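You operate a simulated robot arm through the tools that you are given. There is no shell and no other tool. Be economical: measure what you need, move in short steps, check, and stop when the job is done.

Carry out the task below with a simulated robot arm. There is one attempt and no reset: what you move stays moved.

TASK
Put two of the herb pots from the table top on the black pan stand. Then take the menu sign and leave it on the teal plate.

It is judged by the outcome, as a careful person would: the job done as asked, and still so three seconds after it is handed in. It fails if anything else is knocked over, pushed out of place, dropped, spilled or broken.

THE ROBOT
A 7-joint arm with a two-finger parallel gripper, fixed in place. Base frame: the origin is at the foot of the arm, x ahead of it, y to its left, z up; the work surface is at about z = 0. Lengths are in mm, angles in rad, forces in N, time in s.
With the tool pointing down near the work surface it reaches from about 240 to 620 mm from the base axis. Its first joint turns from -1.152 to 1.152 rad. Payload 2.6 kg.
Tool frame: the origin (TCP) lies between the finger pads and is the grasp point; the fingertips stand 30 mm ahead of it; z points along the fingers, y is the line along which they close. The gripper opens to 94 mm. The fingers are 28 mm wide and 10 mm thick; the gripper's body (50 by 96 mm) begins 55 mm behind the TCP.
Orientation is that of the tool frame in the base frame, as a unit quaternion [x, y, z, w]. With the fingers straight down and closing along the base's y, the tool's x points along the base's -x, its y along +y and its z along -z.

THE INTERFACE
- The arm moves only by the tool servo_tool. Its argument "increments" is a list of rows, each an object of numbers (a shift or turn left out is 0, a gripper value left out holds the last): "wx", "wy", "wz": the turn, a rotation vector about the tool's x, y, z in rad; "dx", "dy", "dz": the shift along the tool's x, y, z in cm; "hand": the opening in per cent of the stroke, from 0 (shut) to 100 (fully open). In form: [{"wx": .., "wy": .., "wz": .., "dx": .., "dy": .., "dz": .., "hand": ..}, ...]. A call has 1 to 8 rows; each row is the pose to reach, as a shift and turn from the pose commanded when the call began, along the tool's axes at that moment. A row lasts 0.2 s, in which the tool goes at most 50 mm and 0.15 rad; a call with a longer step from one row to the next is refused whole, and so is a gripper value outside its range. A pose out of reach is approached as far as the arm can. The call stops where the force on the tool passes 40 N (or 10 N more than at its start, if that is more) or the arm is blocked; 0.2 s more then pass. The fingers move at their own pace (about 72 mm/s each) and stop on an object; they squeeze with about 41 N. The grip force told is the motor's: it shows also when the fingers shut on nothing. Time passes only in rows, and 0.2 s behind the last, so rows that repeat a pose let the fingers close. It gives the time, the measured TCP pose, the force on the tool (base axes), the opening and the grip force at its end, in the units of the frame above (readings bear some noise), and new pictures: "show" is both (left out), scene, wrist or none.
- Cameras (640 x 400 px; columns grow to the right, rows downward): "scene" is fixed at [47.3, 453.2, 552.7]; the picture's right is [-0.59, -0.81, 0.00], its down [-0.54, 0.39, -0.75] and it looks along [0.60, -0.44, -0.67] (base axes); focal length 255 px, centre (320, 200). "wrist" rides on the gripper at [-37, 0, -58] in the tool frame; the picture's right is [0.00, -1.00, 0.00], its down [0.97, 0.00, -0.24] and it looks along [0.24, 0.00, 0.97] (tool axes); focal length 218 px, centre (320, 200).
- locate(camera, pixels): there is no depth. For up to 12 entries [column, row, z] of the newest picture of that camera ("zoom" is the newest enlarged one), the place [x, y] in the base frame at which the ray of that pixel passes the height z, good to about 2 mm. No time passes.
- inspect(camera, box): a new picture of the part [left, top, right, bottom] of that camera's present view, enlarged. No time passes.
- finish_job(): hands the job in; it is judged then, once.

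Work in short steps. Measure before you move; look again where a grasp or a placing could have gone wrong, and mend it. You have 80 turns and 120 pictures in all, the two below and enlarged ones among them. Open the gripper and draw the arm clear of the work before you hand the job in, unless the task says otherwise; then end with one line.

The tools are called after "Request:" as name(argument=value, ...) on one line, values as JSON. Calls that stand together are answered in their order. servo_tool: Moves the arm, as the interface text tells. Its arguments: {"type":"object","properties":{"increments":{"type":"array"},"show":{"type":"string","enum":["both","scene","wrist","none"]}},"required":["increments"]} The other tools are called the same way: locate (camera, pixels) gives the place at which the rays of pixels pass given heights; inspect (camera, box) takes an enlarged picture of a part of a camera's view; finish_job () hands the job in.

At the start:

```text
time: 0.0
tool_pos: [306.9, 136.7, 369.2]
orientation: [0.0, 1.0, 0.0, 0.0]
contact_force: [0.2, -0.7, 0.4]
gripper_width: 93.7
grip_force: 0.0
```

scene: 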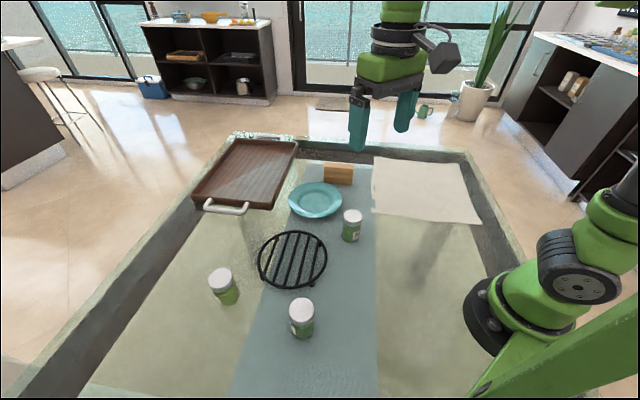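
wrist: 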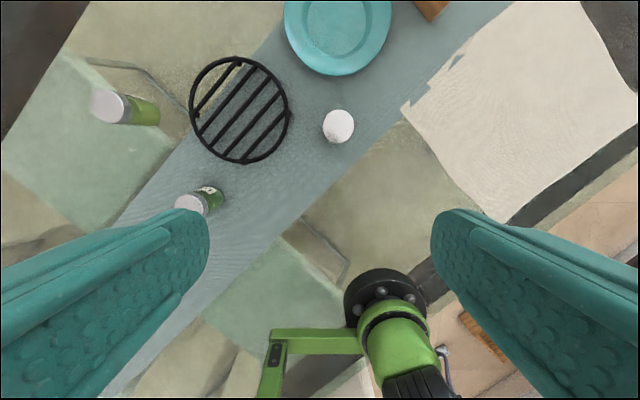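

The pictures show three white-lidded jars (scene 220,285; 302,317; 352,225), the black stand at (292,260), the teal plate at (315,200) and a wooden block at (338,173). I'll enlarge these to identify them.

Request:
inspect(camera="scene", box=[190, 200, 390, 350])

Request:
inspect(camera="scene", box=[270, 140, 400, 240])

Request:
locate(camera="scene", pixels=[[220, 275, 60], [302, 306, 60], [353, 215, 60], [293, 260, 15], [315, 200, 10], [338, 183, 0], [258, 262, 15], [327, 262, 15], [292, 231, 15], [292, 288, 15]])

Request:
locate(camera="wrist", pixels=[[339, 126, 60], [189, 203, 60], [108, 107, 60], [239, 110, 15], [338, 35, 10], [432, 8, 0], [190, 110, 15], [288, 110, 15], [239, 57, 15], [239, 163, 15]])

```text
2.67 times, centred on (290, 275) of scene
```

zoom: 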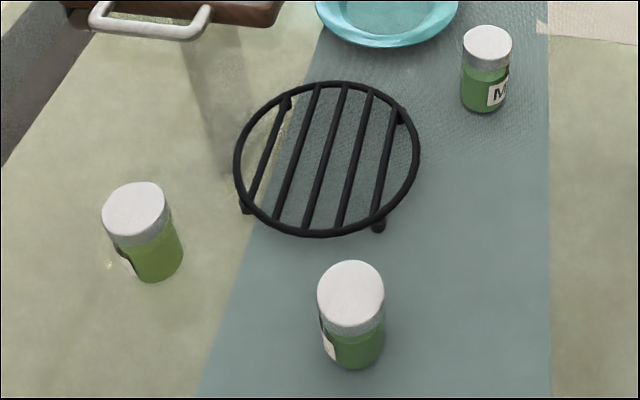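

```text
4.00 times, centred on (335, 190) of scene
```

zoom: 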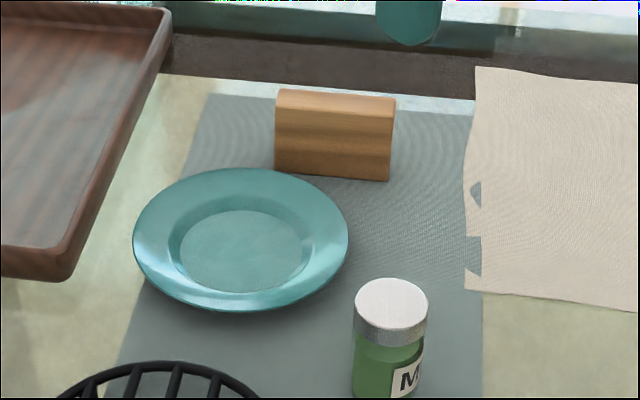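

```text
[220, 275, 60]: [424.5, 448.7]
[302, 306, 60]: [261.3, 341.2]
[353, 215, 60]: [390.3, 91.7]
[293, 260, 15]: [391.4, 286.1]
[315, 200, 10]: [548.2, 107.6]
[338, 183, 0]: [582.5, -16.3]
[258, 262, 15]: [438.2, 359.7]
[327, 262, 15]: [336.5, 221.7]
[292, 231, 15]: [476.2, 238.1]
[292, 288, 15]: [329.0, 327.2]
```

```text
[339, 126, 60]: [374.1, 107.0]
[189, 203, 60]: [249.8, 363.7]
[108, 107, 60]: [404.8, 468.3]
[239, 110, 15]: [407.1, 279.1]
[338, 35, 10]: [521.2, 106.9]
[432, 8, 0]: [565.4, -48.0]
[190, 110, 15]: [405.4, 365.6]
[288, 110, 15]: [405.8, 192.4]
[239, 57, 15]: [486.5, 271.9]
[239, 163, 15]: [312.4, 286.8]
```

Triangulating the jars gives lid tops at z≈85: M jar about (372,109), the others about (253,348) and (403,447). The stand is about (400,279) with radius 87. I go above the M jar and look.

Request:
servo_tool(increments=[{"dx": -1.6, "dy": -0.7, "dz": 3.5, "hand": 100}, {"dx": -3.2, "dy": -1.4, "dz": 7}, {"dx": -4.8, "dy": -2.1, "dz": 10.5}, {"dx": -6.5, "dy": -2.8, "dz": 14.5}, {"dx": -6.5, "dy": -2.8, "dz": 18}, {"dx": -6.5, "dy": -2.8, "dz": 18}])

```text
time: 1.4
tool_pos: [371.0, 107.6, 190.0]
orientation: [0.001, 1.0, 0.001, 0.0]
contact_force: [-0.2, 0.6, -0.4]
gripper_width: 94.2
grip_force: 0.1
```

scene: 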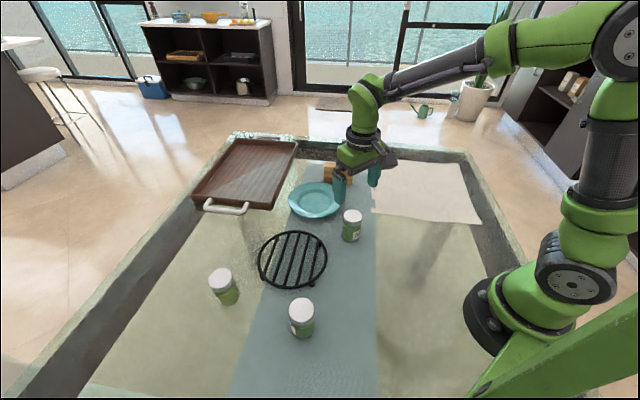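
wrist: 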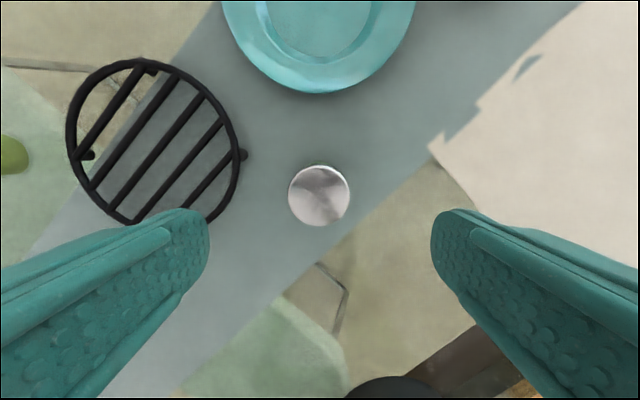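

The lid is at wrist (319,196), well centred across the fingers. I locate the lid, the stand rim and the foot from this view.

Request:
locate(camera="wrist", pixels=[[319, 196, 85], [289, 196, 85], [349, 196, 85], [319, 196, 60], [155, 142, 25], [66, 142, 25], [240, 142, 25], [150, 58, 25], [150, 226, 25], [243, 155, 0], [319, 93, 15]])

Request:
inspect(camera="wrist", box=[40, 40, 280, 240])

Request:
locate(camera="scene", pixels=[[353, 215, 85], [327, 262, 25], [258, 262, 25], [292, 231, 25], [292, 288, 25], [331, 284, 0], [281, 286, 0]])

```text
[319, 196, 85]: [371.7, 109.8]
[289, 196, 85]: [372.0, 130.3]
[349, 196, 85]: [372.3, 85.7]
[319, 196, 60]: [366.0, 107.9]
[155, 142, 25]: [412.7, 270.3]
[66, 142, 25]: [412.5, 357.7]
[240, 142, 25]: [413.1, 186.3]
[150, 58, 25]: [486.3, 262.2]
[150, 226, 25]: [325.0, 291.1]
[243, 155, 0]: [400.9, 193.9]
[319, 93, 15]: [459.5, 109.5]
```

```text
2.00 times, centred on (160, 140) of wrist
```

zoom: 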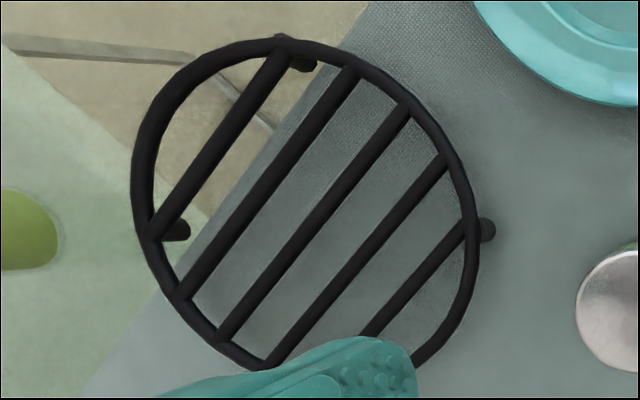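

```text
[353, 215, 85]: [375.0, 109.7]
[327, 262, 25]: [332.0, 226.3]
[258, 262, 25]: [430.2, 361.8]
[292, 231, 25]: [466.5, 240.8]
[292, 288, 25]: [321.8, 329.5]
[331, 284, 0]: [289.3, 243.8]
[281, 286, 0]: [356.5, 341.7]
```

I match bar ends between the two views to get the stand's height and centre.

Request:
locate(camera="scene", pixels=[[278, 236.8, 20], [263, 275, 20], [299.4, 231.9, 20], [284.4, 285.5, 20]])

Request:
locate(camera="wrist", pixels=[[142.5, 64, 20], [75, 157.5, 20], [202.5, 92.5, 20], [108.5, 210, 20], [155, 151, 20], [97.5, 122.5, 20]])

```text
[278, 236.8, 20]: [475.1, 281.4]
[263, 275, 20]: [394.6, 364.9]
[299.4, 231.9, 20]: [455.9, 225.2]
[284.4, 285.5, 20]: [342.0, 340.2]
```

```text
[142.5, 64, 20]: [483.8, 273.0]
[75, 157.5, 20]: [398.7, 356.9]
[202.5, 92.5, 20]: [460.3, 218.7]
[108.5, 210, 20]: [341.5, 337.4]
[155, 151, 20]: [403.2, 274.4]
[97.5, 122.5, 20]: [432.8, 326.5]
```

The stand's top works out at about z=14, centre (402,282), with bars at 45° and 27 mm apart. Each jar must sit over a gap between bars, so the targets are A(436,268) and B(368,296). I descend on the M jar at (372.5,109.5) and close.

Request:
servo_tool(increments=[{"dx": -0.15, "dy": 0.2, "dz": 4}, {"dx": -0.15, "dy": 0.2, "dz": 8}, {"dx": -0.15, "dy": 0.2, "dz": 11}, {"dx": -0.15, "dy": 0.2, "dz": 14.2}, {"dx": -0.15, "dy": 0.2, "dz": 14.2, "hand": 30}, {"dx": -0.15, "dy": 0.2, "dz": 14.2, "hand": 30}, {"dx": -0.15, "dy": 0.2, "dz": 14.2, "hand": 30}, {"dx": -0.15, "dy": 0.2, "dz": 14.2, "hand": 30}])

```text
time: 3.2
tool_pos: [371.8, 109.7, 47.4]
orientation: [0.0, 1.0, 0.0, 0.0]
contact_force: [-0.8, 0.5, -0.8]
gripper_width: 47.3
grip_force: 40.6
```

scene: 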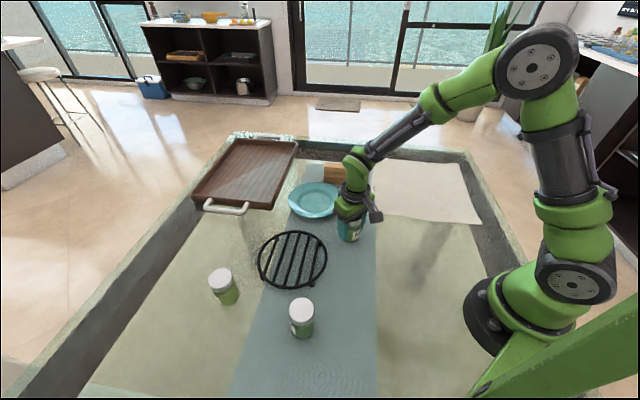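
wrist: 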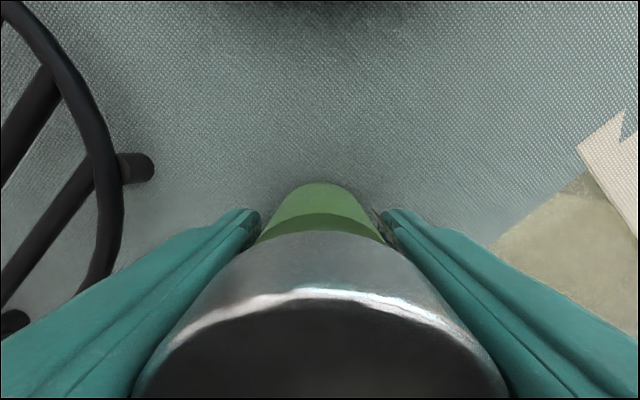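

Gripped at 47 mm width with 41 N. I lift 90 mm and carry it to above A.

Request:
servo_tool(increments=[{"dz": -3}, {"dz": -6}, {"dz": -9}, {"dx": -1.6, "dy": 4, "dz": -9}, {"dx": -3.2, "dy": 8, "dz": -9}, {"dx": -4.8, "dy": 12, "dz": -9}, {"dx": -6.35, "dy": 15.8, "dz": -9}, {"dx": -6.35, "dy": 15.8, "dz": -9}])

```text
time: 5.0
tool_pos: [436.1, 267.9, 136.6]
orientation: [0.0, 1.0, 0.0, 0.0]
contact_force: [-0.2, -0.1, -2.1]
gripper_width: 47.0
grip_force: 40.8
```

scene: 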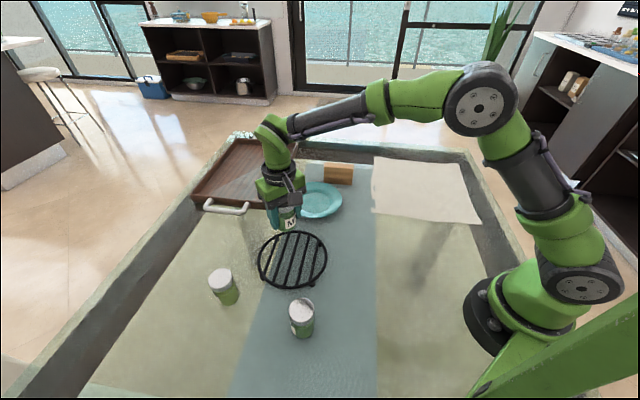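
wrist: 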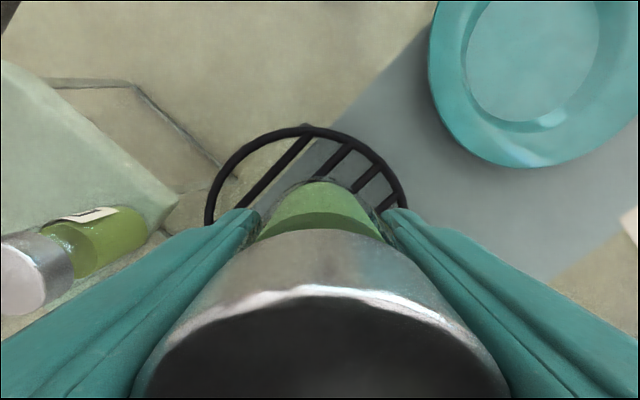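

The jar hangs upright above the stand's far part. I lower it to about 8 mm above the expected contact.

Request:
servo_tool(increments=[{"dz": 3}, {"dz": 5.5}, {"dz": 6.8}, {"dz": 6.8}])

```text
time: 6.0
tool_pos: [435.4, 268.6, 67.0]
orientation: [0.001, 1.0, 0.0, 0.0]
contact_force: [-0.2, 0.6, -0.9]
gripper_width: 46.8
grip_force: 41.0
```

scene: 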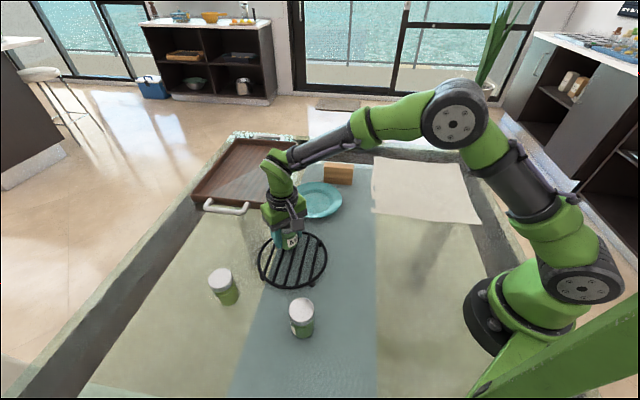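
wrist: 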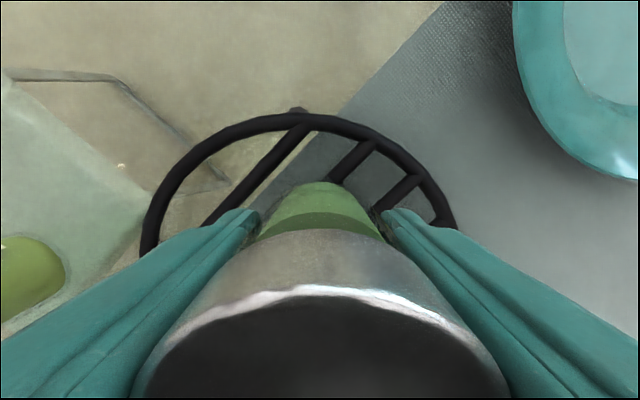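

No contact yet. I take a close look at the jar over the bars before lowering further.

Request:
inspect(camera="scene", box=[240, 200, 340, 300])

Request:
servo_tool(increments=[{"dz": 0.15}, {"dz": 0.3}, {"dz": 0.3}], show="none")

```text
4.00 times, centred on (290, 250) of scene
```

zoom: 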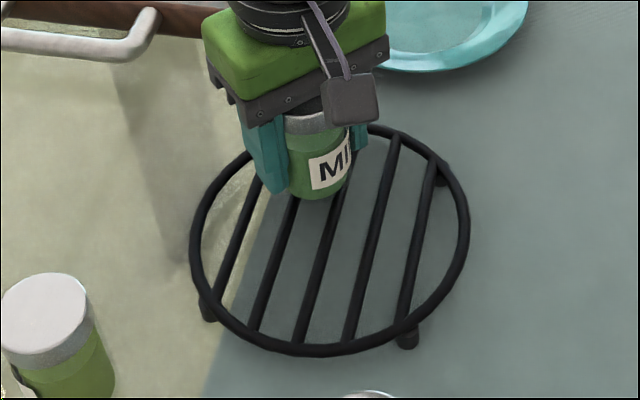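

```text
time: 6.8
tool_pos: [437.2, 268.7, 65.2]
orientation: [0.0, 1.0, 0.0, 0.0]
contact_force: [-1.2, -1.1, 6.9]
gripper_width: 47.4
grip_force: 41.2
```

Contact is felt (6.9 N upward), and the jar straddles the second and third bars. I open the fingers and rise.

Request:
servo_tool(increments=[{"hand": 85}, {"hand": 85}, {"hand": 85}, {"dz": -3}, {"dz": -7}, {"dz": -11.5}, {"dz": -11.5}])

```text
time: 8.4
tool_pos: [439.6, 270.4, 184.4]
orientation: [0.0, 1.0, -0.001, 0.001]
contact_force: [-0.7, 0.7, -0.5]
gripper_width: 79.9
grip_force: 0.1
```

scene: 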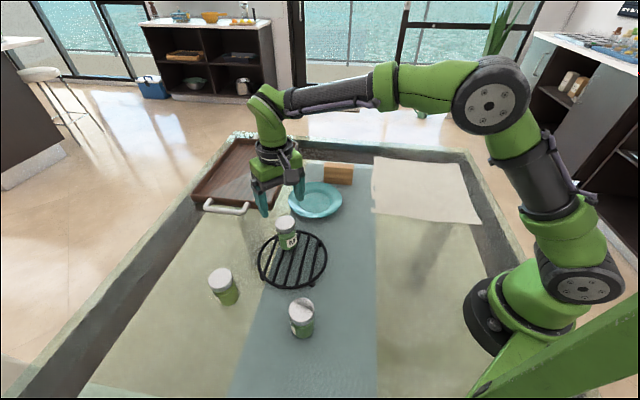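
wrist: 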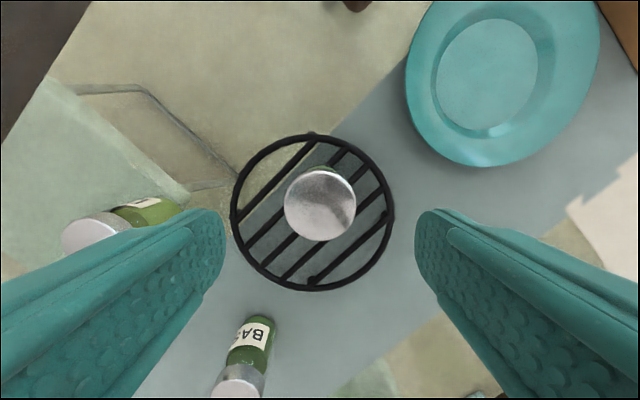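

The M jar stands on the stand. I re-measure the stand, the jar and the second jar (BAS label) before going for it.

Request:
locate(camera="wrist", pixels=[[320, 205, 100], [230, 210, 15], [394, 210, 15], [312, 134, 15], [312, 290, 15], [239, 382, 85]])

Request:
inspect(camera="scene", box=[240, 200, 340, 300])

Request:
locate(camera="scene", pixels=[[302, 306, 85], [220, 275, 85], [286, 223, 103]])

```text
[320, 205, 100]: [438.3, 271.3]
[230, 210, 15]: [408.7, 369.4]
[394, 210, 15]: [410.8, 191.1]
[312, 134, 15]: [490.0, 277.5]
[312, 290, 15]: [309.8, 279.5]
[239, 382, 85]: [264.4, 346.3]
```

```text
4.00 times, centred on (290, 250) of scene
```

zoom: 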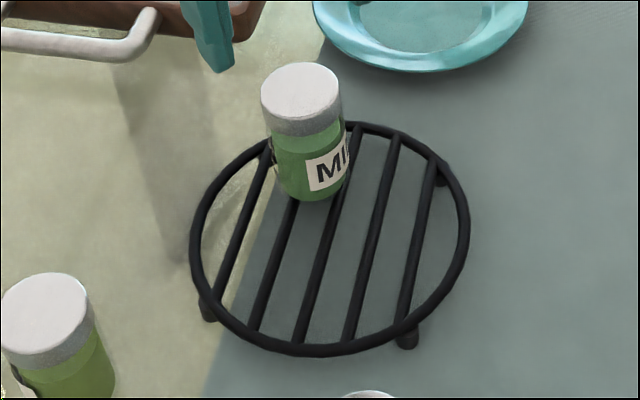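

```text
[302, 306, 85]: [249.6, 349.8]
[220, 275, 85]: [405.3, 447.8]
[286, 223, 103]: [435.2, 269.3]
```

The stand hasn't shifted and the jar is well supported. I move above the second jar, near (253,348), to fix its position.

Request:
servo_tool(increments=[{"dx": 4, "dy": 1.7, "hand": 100}, {"dx": 8, "dy": 3.4}, {"dx": 12, "dy": 5.1}, {"dx": 16, "dy": 6.8}, {"dx": 18.4, "dy": 8}, {"dx": 18.4, "dy": 8}])

```text
time: 9.8
tool_pos: [255.2, 351.9, 181.5]
orientation: [0.0, 1.0, 0.0, 0.0]
contact_force: [0.0, -0.1, 0.0]
gripper_width: 93.9
grip_force: 0.1
```

scene: 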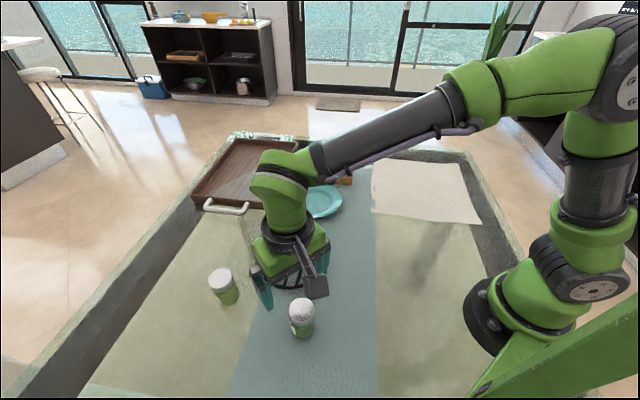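
wrist: 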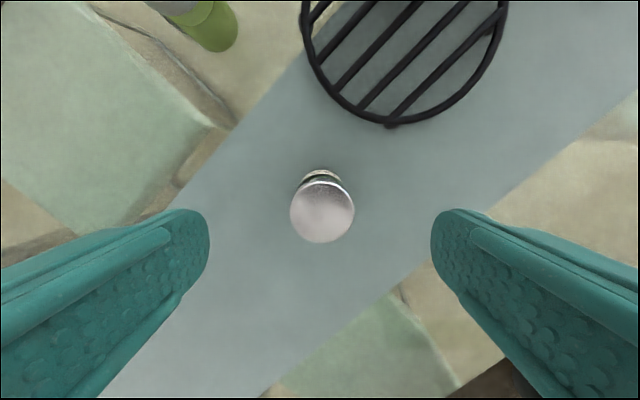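

Request:
locate(camera="wrist", pixels=[[322, 210, 85], [290, 210, 85], [355, 210, 85]])

```text
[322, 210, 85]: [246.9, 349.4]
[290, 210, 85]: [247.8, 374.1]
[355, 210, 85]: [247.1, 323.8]
```

Lid centre is about (248,349). I descend to TCP z≈48 and close.

Request:
servo_tool(increments=[{"dx": 0.5, "dy": 0.1, "dz": 4}, {"dx": 0.5, "dy": 0.1, "dz": 8}, {"dx": 0.5, "dy": 0.1, "dz": 11}, {"dx": 0.5, "dy": 0.1, "dz": 13.3}, {"dx": 0.5, "dy": 0.1, "dz": 13.3, "hand": 30}, {"dx": 0.5, "dy": 0.1, "dz": 13.3, "hand": 30}, {"dx": 0.5, "dy": 0.1, "dz": 13.3, "hand": 30}, {"dx": 0.5, "dy": 0.1, "dz": 13.3, "hand": 30}])

```text
time: 11.6
tool_pos: [247.3, 349.1, 47.4]
orientation: [0.0, 1.0, 0.0, 0.0]
contact_force: [-0.6, 0.4, 0.6]
gripper_width: 48.2
grip_force: 41.0
```

scene: 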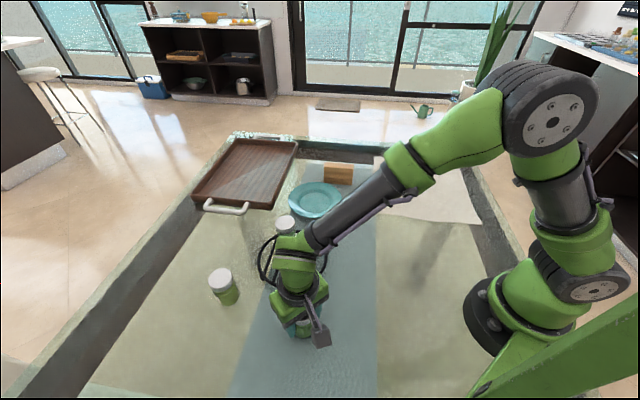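
wrist: 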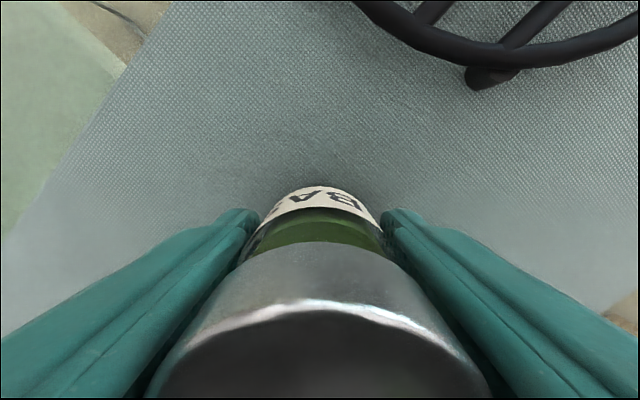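

Gripped at 48 mm. I lift 90 mm and carry to above B (367,296).

Request:
servo_tool(increments=[{"dz": -3}, {"dz": -6}, {"dz": -9}, {"dx": -4, "dy": -1.8, "dz": -9}, {"dx": -8, "dy": -3.6, "dz": -9}, {"dx": -11.9, "dy": -5.4, "dz": -9}, {"dx": -11.9, "dy": -5.4, "dz": -9}, {"dx": -11.9, "dy": -5.4, "dz": -6}])

Request:
inspect(camera="scene", box=[240, 200, 340, 300])

```text
time: 13.4
tool_pos: [365.3, 293.1, 107.4]
orientation: [0.0, 1.0, 0.0, 0.0]
contact_force: [-0.3, -0.6, -1.4]
gripper_width: 48.2
grip_force: 40.6
```

scene: 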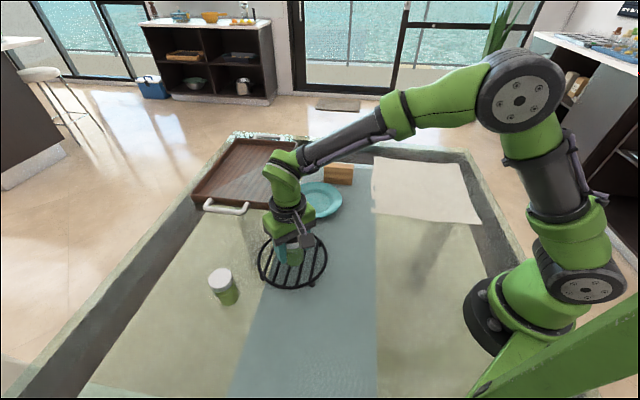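
wrist: 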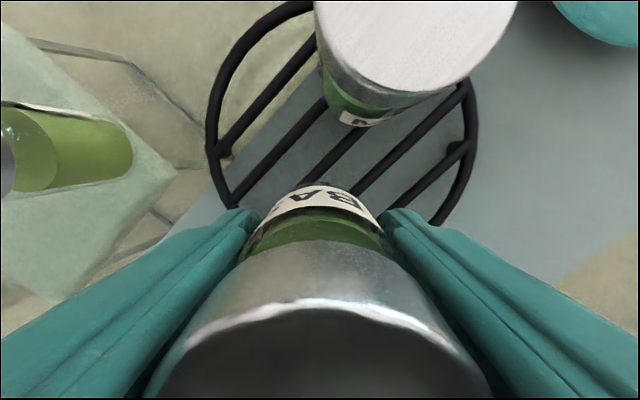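

```text
4.00 times, centred on (290, 250) of scene
```

zoom: 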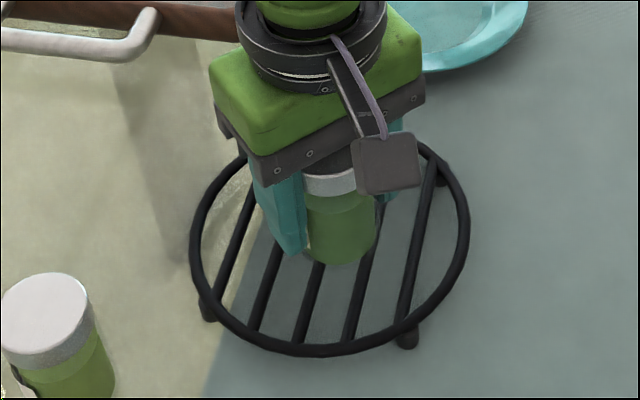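

The jar is over the gap between bars 3 and 4, clear of the first jar. I lower it to just above contact, then creep down.

Request:
servo_tool(increments=[{"dz": 2}, {"dz": 3.5}, {"dz": 4}, {"dz": 4.15}, {"dz": 4.3}, {"dz": 4.3}])

Request:
inspect(camera="scene", box=[240, 200, 340, 300])

```text
time: 14.8
tool_pos: [365.0, 296.8, 67.1]
orientation: [0.0, 1.0, 0.0, 0.003]
contact_force: [-0.5, -4.8, 30.0]
gripper_width: 48.1
grip_force: 40.5
```

scene: 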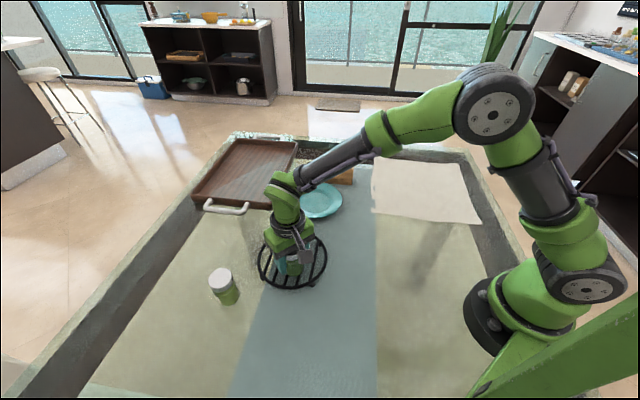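
wrist: 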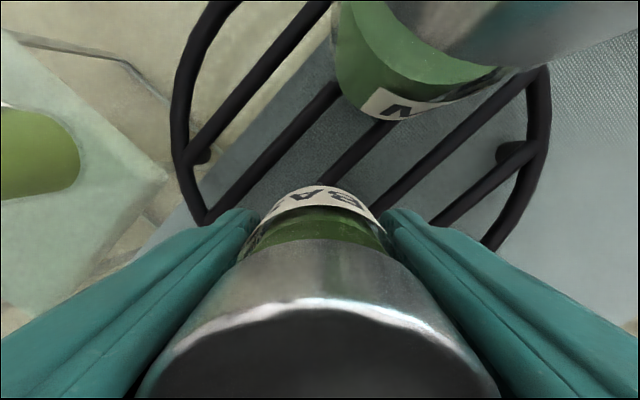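

```text
4.00 times, centred on (290, 250) of scene
```

zoom: 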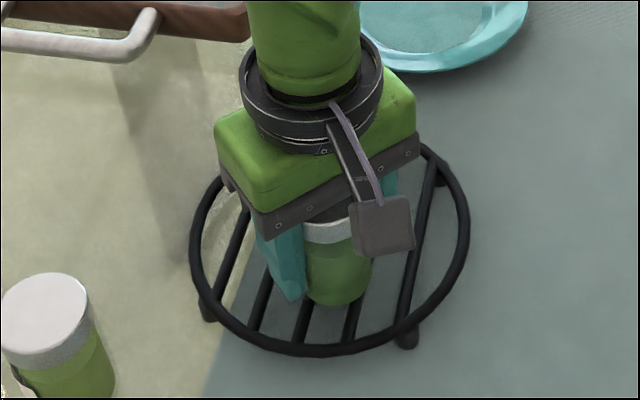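

Contact at 30 N, so I ease up 2 mm, release and rise.

Request:
servo_tool(increments=[{"dz": -0.2}, {"dz": -0.2, "hand": 85}, {"dz": -0.2, "hand": 85}, {"dz": -0.2, "hand": 85}, {"dz": -3}, {"dz": -7}, {"dz": -11.5}, {"dz": -14}])

Request:
inspect(camera="scene", box=[240, 200, 340, 300])

```text
time: 16.6
tool_pos: [366.1, 294.3, 206.5]
orientation: [0.0, 1.0, 0.0, 0.0]
contact_force: [0.3, -0.4, 0.4]
gripper_width: 79.9
grip_force: 0.1
```

scene: 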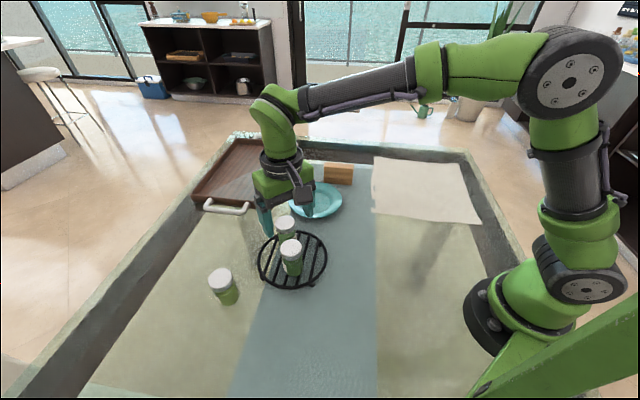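
wrist: 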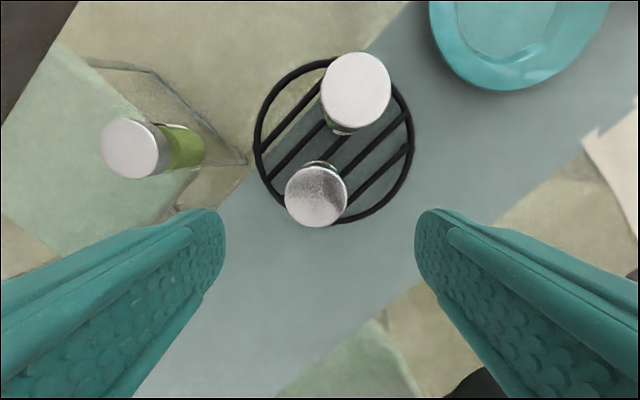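

```text
4.00 times, centred on (290, 250) of scene
```

zoom: 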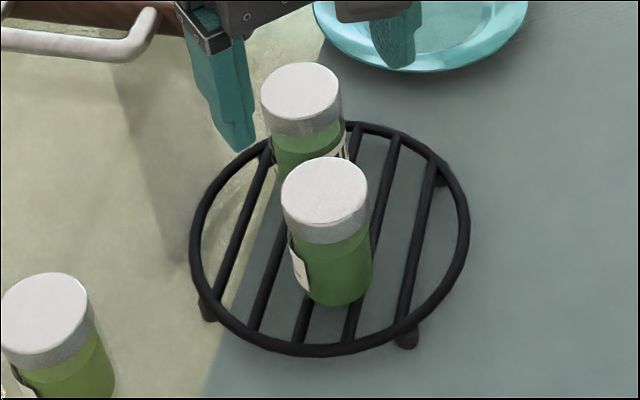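

Both jars stand upright on the stand. Next I move high over towards the wooden piece near (570,-20) to examine it.

Request:
servo_tool(increments=[{"dz": -4}, {"dx": -1.5, "dy": -4, "dz": -6}, {"dx": -3.5, "dy": -8.5, "dz": -7}, {"dx": -5.5, "dy": -13, "dz": -7}, {"dx": -7.5, "dy": -17.5, "dz": -7}, {"dx": -9.5, "dy": -22, "dz": -7}, {"dx": -11.5, "dy": -26.4, "dz": -7}, {"dx": -13, "dy": -28.5, "dz": -7}])

Request:
inspect(camera="scene", box=[280, 145, 380, 225])

```text
refused: row 3 steps farther than a row can; nothing moved
```

```text
5.00 times, centred on (330, 185) of scene
```

zoom: 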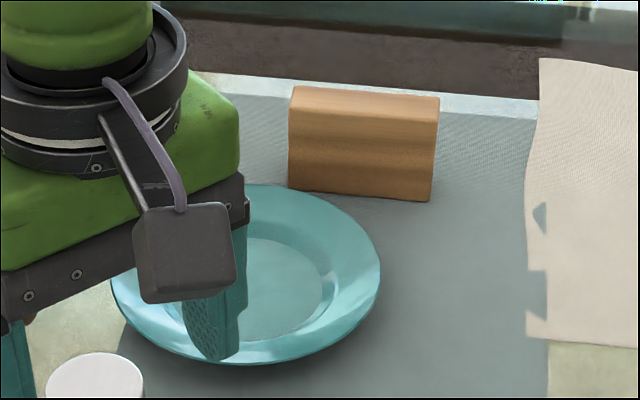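

Request:
servo_tool(increments=[{"dz": -4}, {"dx": -1.5, "dy": -4, "dz": -6}, {"dx": -3.4, "dy": -8.4, "dz": -7}, {"dx": -5.4, "dy": -12.8, "dz": -7}, {"dx": -7.4, "dy": -17.2, "dz": -7}, {"dx": -9.4, "dy": -21.6, "dz": -7}, {"dx": -11.4, "dy": -26, "dz": -7}, {"dx": -13, "dy": -29, "dz": -7}])

```text
time: 18.4
tool_pos: [497.5, 5.1, 276.6]
orientation: [0.001, 1.0, -0.001, 0.0]
contact_force: [0.0, 0.1, -0.8]
gripper_width: 80.0
grip_force: 0.1
```

scene: 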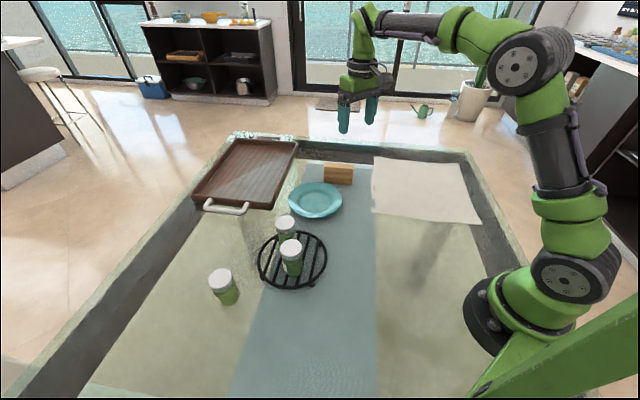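
wrist: 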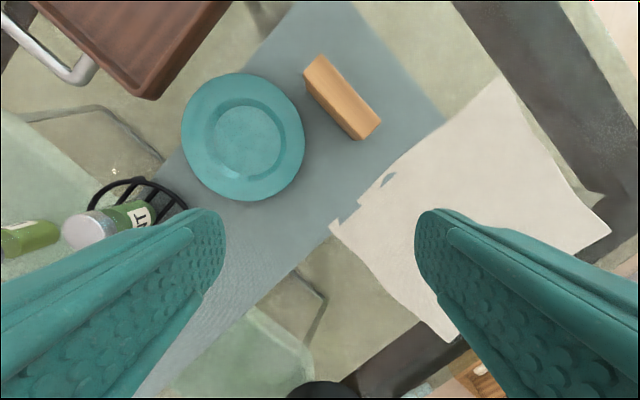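

The wooden block sits at wrist (342,97), the plate at (243,137). I enlarge the block and measure its corners.

Request:
inspect(camera="wrist", box=[260, 30, 420, 160])

Request:
inspect(camera="scene", box=[280, 145, 380, 225])

```text
3.08 times, centred on (340, 95) of wrist
```

zoom: 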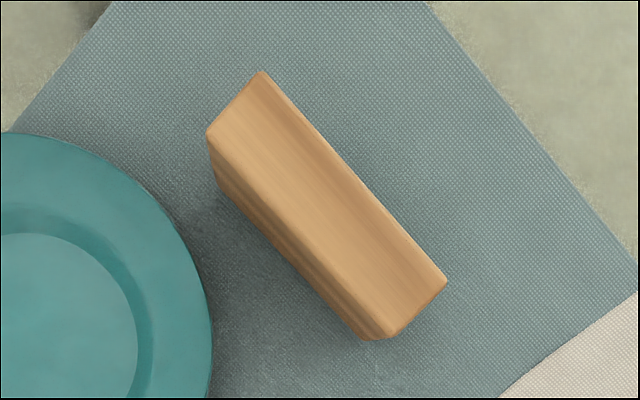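

```text
5.00 times, centred on (330, 185) of scene
```

zoom: 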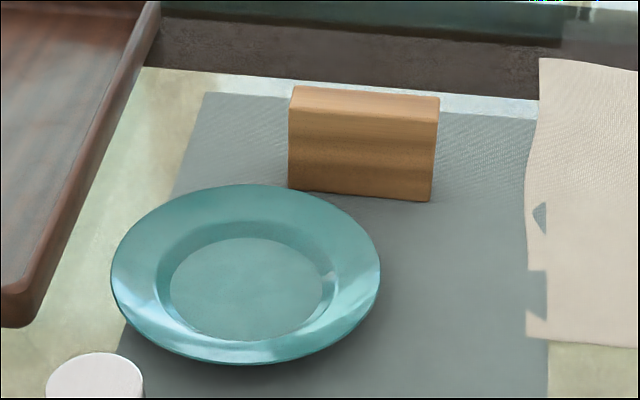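

Request:
locate(camera="wrist", pixels=[[320.5, 53.4, 60], [303.6, 72.9, 60], [381.2, 121, 60], [361.1, 139.5, 60], [243, 137, 8], [181, 137, 15], [305, 137, 15], [243, 73, 15], [243, 201, 15]])

Request:
locate(camera="scene", pixels=[[325, 162.2, 60], [324, 165, 60], [354, 164.4, 60], [353.4, 166.6, 60], [323.6, 182.4, 0], [352.4, 185.2, 0]])

```text
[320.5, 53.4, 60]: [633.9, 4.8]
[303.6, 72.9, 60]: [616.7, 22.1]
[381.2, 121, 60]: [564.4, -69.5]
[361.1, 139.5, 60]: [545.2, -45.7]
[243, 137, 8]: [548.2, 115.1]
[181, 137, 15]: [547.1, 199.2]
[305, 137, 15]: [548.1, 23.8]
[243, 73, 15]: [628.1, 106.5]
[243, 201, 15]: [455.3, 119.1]
```

```text
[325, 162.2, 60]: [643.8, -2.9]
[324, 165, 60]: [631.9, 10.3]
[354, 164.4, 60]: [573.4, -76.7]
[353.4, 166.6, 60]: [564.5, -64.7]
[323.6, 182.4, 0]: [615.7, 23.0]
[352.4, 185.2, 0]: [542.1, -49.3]
```

The block is about 95×26×74 mm, centred near (587,-20), with its long side at about 0.795 rad; it's the only sign-like object. I move over it, turn the tool by 0.79 and narrow the opening so the fingers clear the plate.

Request:
servo_tool(increments=[{"dx": -1.5, "dy": -0.5, "dz": 1.5, "wz": -0.14, "hand": 55}, {"dx": -3, "dy": -1, "dz": 3, "wz": -0.28}, {"dx": -4.5, "dy": -1.5, "dz": 4.5, "wz": -0.42}, {"dx": -6, "dy": -2, "dz": 6, "wz": -0.56}, {"dx": -7.5, "dy": -2.5, "dz": 7.5, "wz": -0.7}, {"dx": -9, "dy": -2.6, "dz": 9, "wz": -0.795}, {"dx": -9, "dy": -2.6, "dz": 9.5, "wz": -0.795}])

Request:
inspect(camera="scene", box=[280, 125, 380, 225])

```text
time: 20.0
tool_pos: [587.8, -19.4, 180.7]
orientation: [-0.388, 0.922, 0.0, 0.0]
contact_force: [0.7, 0.4, -0.5]
gripper_width: 51.5
grip_force: 0.0
```

scene: 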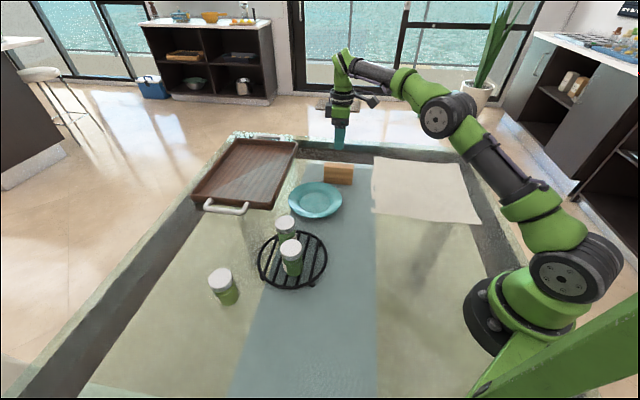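
wrist: 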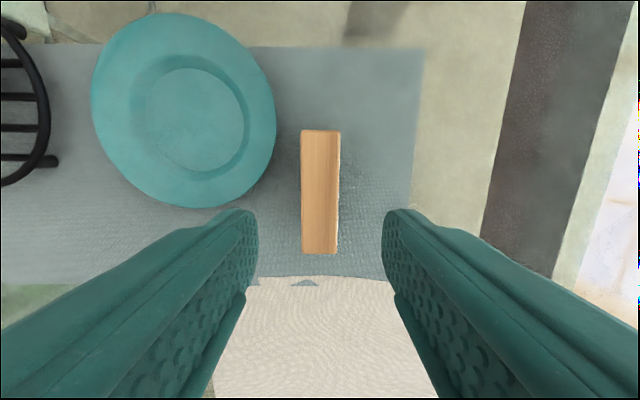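

```text
4.00 times, centred on (330, 175) of scene
```

zoom: 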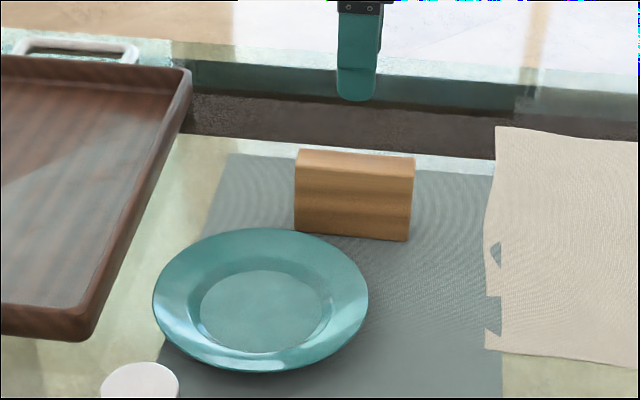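

The block is aligned with the fingers, centred at wrist (320,192). I measure its centre and the plate's well.

Request:
inspect(camera="wrist", box=[80, 0, 300, 220])

Request:
locate(camera="wrist", pixels=[[320, 192, 74], [320, 131, 74], [320, 254, 74], [302, 192, 74], [339, 192, 74]])

```text
1.82 times, centred on (190, 110) of wrist
```

zoom: 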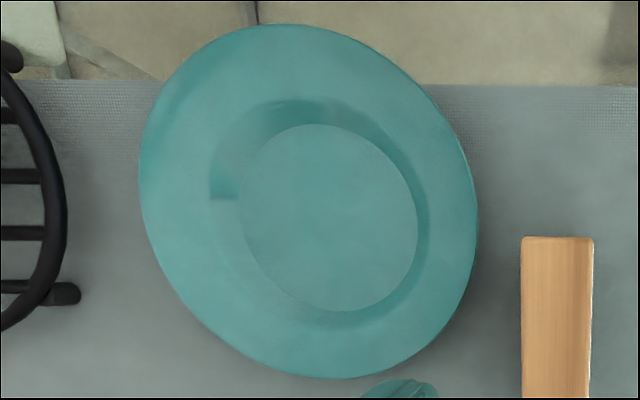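

```text
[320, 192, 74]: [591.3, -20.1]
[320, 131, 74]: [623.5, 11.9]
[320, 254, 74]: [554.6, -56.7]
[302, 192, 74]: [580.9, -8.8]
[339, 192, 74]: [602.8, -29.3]
```

Request:
locate(camera="zoom", pixels=[[240, 200, 6], [418, 235, 6], [315, 125, 6], [345, 312, 6], [328, 218, 6], [140, 185, 20], [478, 215, 20], [285, 24, 20], [335, 378, 20]])

Request:
locate(camera="scene", pixels=[[297.5, 210, 6], [328, 210, 6], [313, 198.5, 6], [313, 219.5, 6]])

```text
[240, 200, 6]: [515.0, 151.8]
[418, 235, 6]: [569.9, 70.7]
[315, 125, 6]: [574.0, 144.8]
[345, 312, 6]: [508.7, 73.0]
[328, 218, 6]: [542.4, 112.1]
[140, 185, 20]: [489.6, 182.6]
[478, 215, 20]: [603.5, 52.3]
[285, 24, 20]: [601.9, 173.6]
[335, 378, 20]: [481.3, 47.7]
```

```text
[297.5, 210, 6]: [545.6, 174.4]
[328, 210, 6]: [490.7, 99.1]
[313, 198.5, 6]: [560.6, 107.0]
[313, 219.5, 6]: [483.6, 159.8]
```

The plate's flat well is about 97 mm across, centred at (542,111). The block is centred under the tool within 1 mm, so I go straight down to z≈58 and close.

Request:
servo_tool(increments=[{"dz": 4}, {"dz": 8}, {"dx": 0.1, "dz": 10.5}, {"dx": 0.1, "dz": 12.2}, {"dx": 0.1, "dz": 12.2, "hand": 12}, {"dx": 0.1, "dz": 12.2, "hand": 12}, {"dx": 0.1, "dz": 12.2, "hand": 12}])

```text
time: 21.6
tool_pos: [584.1, -21.0, 58.9]
orientation: [-0.386, 0.922, 0.0, 0.0]
contact_force: [-0.9, -0.3, 0.2]
gripper_width: 33.7
grip_force: 40.7
```

scene: 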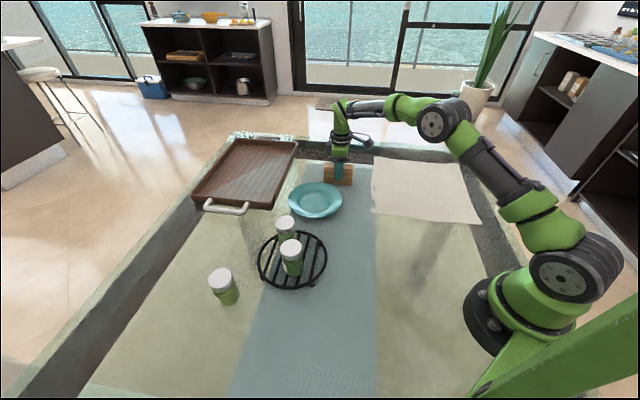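
wrist: 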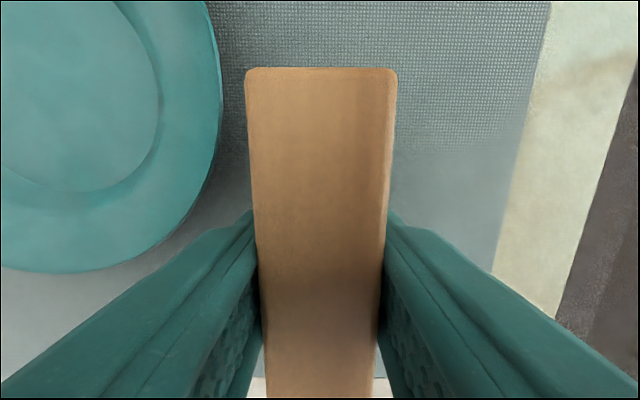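

Gripped (33.7 mm). I lift 70 mm, check, then carry it to above the plate centre: tool shift (-63, +124) mm.

Request:
servo_tool(increments=[{"dz": -2.5}, {"dz": -5}, {"dz": -7}, {"dx": -1.6, "dy": 3.1, "dz": -7}, {"dx": -3.2, "dy": 6.2, "dz": -7}, {"dx": -4.8, "dy": 9.3, "dz": -7}, {"dx": -6.35, "dy": 12.4, "dz": -7}, {"dx": -6.35, "dy": 12.4, "dz": -7}])

Request:
inspect(camera="scene", box=[260, 125, 380, 245])

```text
time: 23.4
tool_pos: [539.4, 112.9, 128.5]
orientation: [-0.387, 0.922, 0.001, -0.001]
contact_force: [-0.6, -0.3, -1.3]
gripper_width: 33.9
grip_force: 41.1
```

scene: 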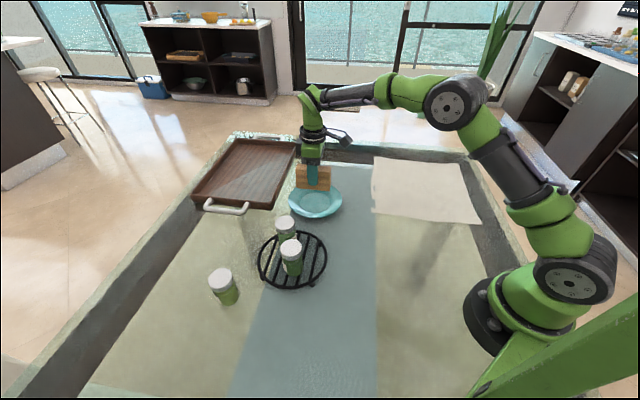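
wrist: 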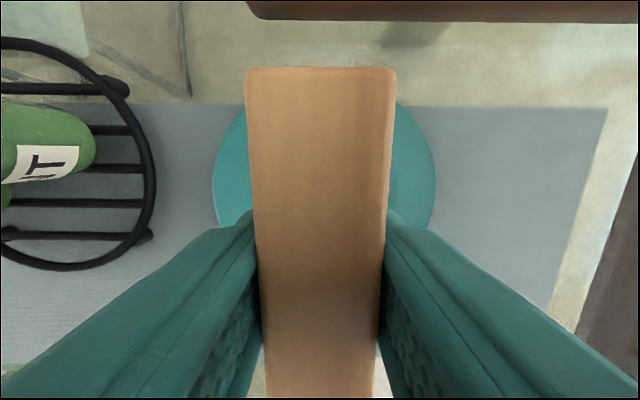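

```text
3.33 times, centred on (320, 185) of scene
```

zoom: 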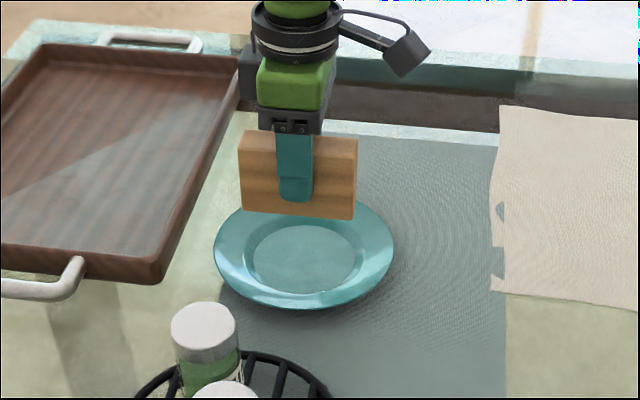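

The plate's span (212–436) centres at 324 against the block's 320, so I shift 2 mm that way while lowering to about 10 mm above the well.

Request:
servo_tool(increments=[{"dy": -0.2, "dz": 2.5}, {"dy": -0.2, "dz": 4.5}, {"dy": -0.2, "dz": 5.3}, {"dy": -0.2, "dz": 5.3}])

Request:
inspect(camera="scene", box=[270, 145, 370, 245])

```text
time: 24.4
tool_pos: [541.0, 110.8, 74.4]
orientation: [-0.386, 0.922, -0.001, 0.0]
contact_force: [0.3, 0.0, -0.7]
gripper_width: 33.7
grip_force: 40.1
```

scene: 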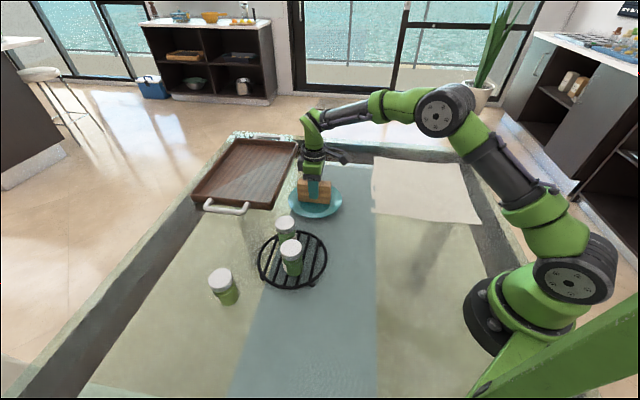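
wrist: 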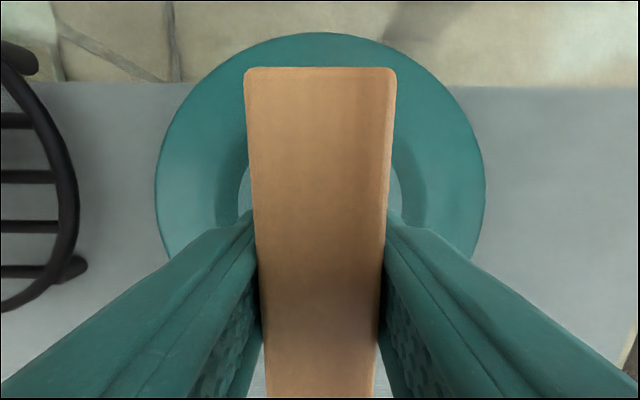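

```text
4.00 times, centred on (320, 195) of scene
```

zoom: 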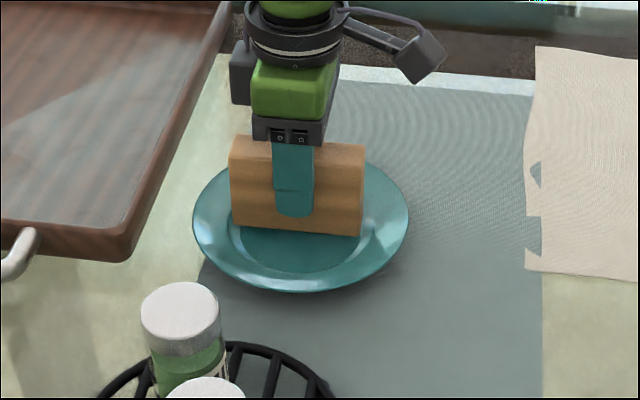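

Well centred. I creep down until contact is felt.

Request:
servo_tool(increments=[{"dz": 0.3}, {"dz": 0.6}, {"dz": 0.8}, {"dz": 0.8}], show="none")

```text
time: 25.4
tool_pos: [542.9, 108.1, 70.8]
orientation: [-0.387, 0.922, -0.001, 0.004]
contact_force: [-5.5, -5.3, 29.9]
gripper_width: 34.0
grip_force: 40.8
```

Request:
servo_tool(increments=[{"dz": -0.2}, {"dz": -0.2}])

Request:
inspect(camera="scene", box=[280, 165, 350, 235])

```text
time: 26.0
tool_pos: [543.1, 108.3, 71.6]
orientation: [-0.386, 0.923, -0.002, 0.001]
contact_force: [-3.6, -8.6, 24.9]
gripper_width: 34.0
grip_force: 41.0
```

scene: 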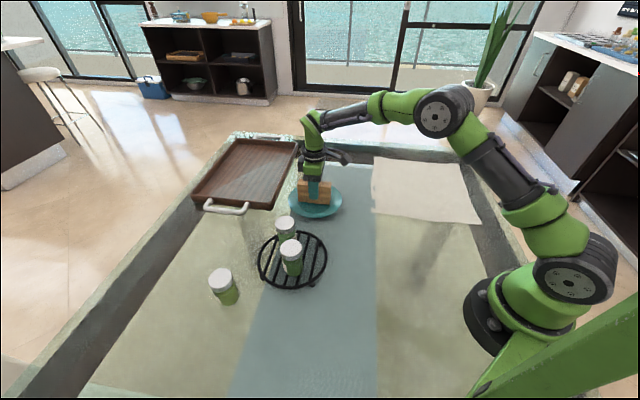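
wrist: 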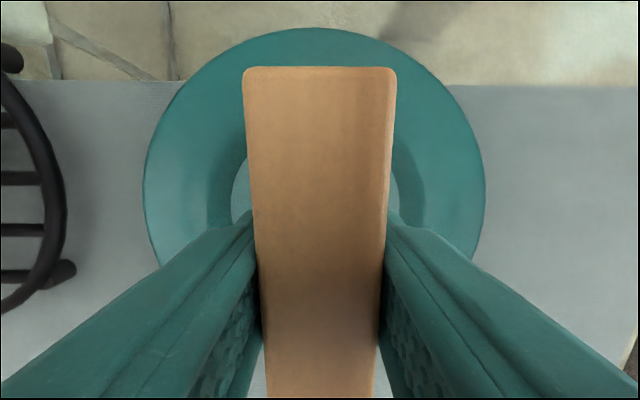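

```text
5.71 times, centred on (315, 200) of scene
```

zoom: 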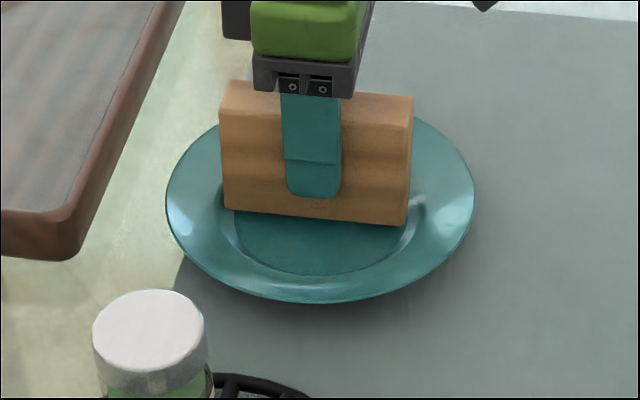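

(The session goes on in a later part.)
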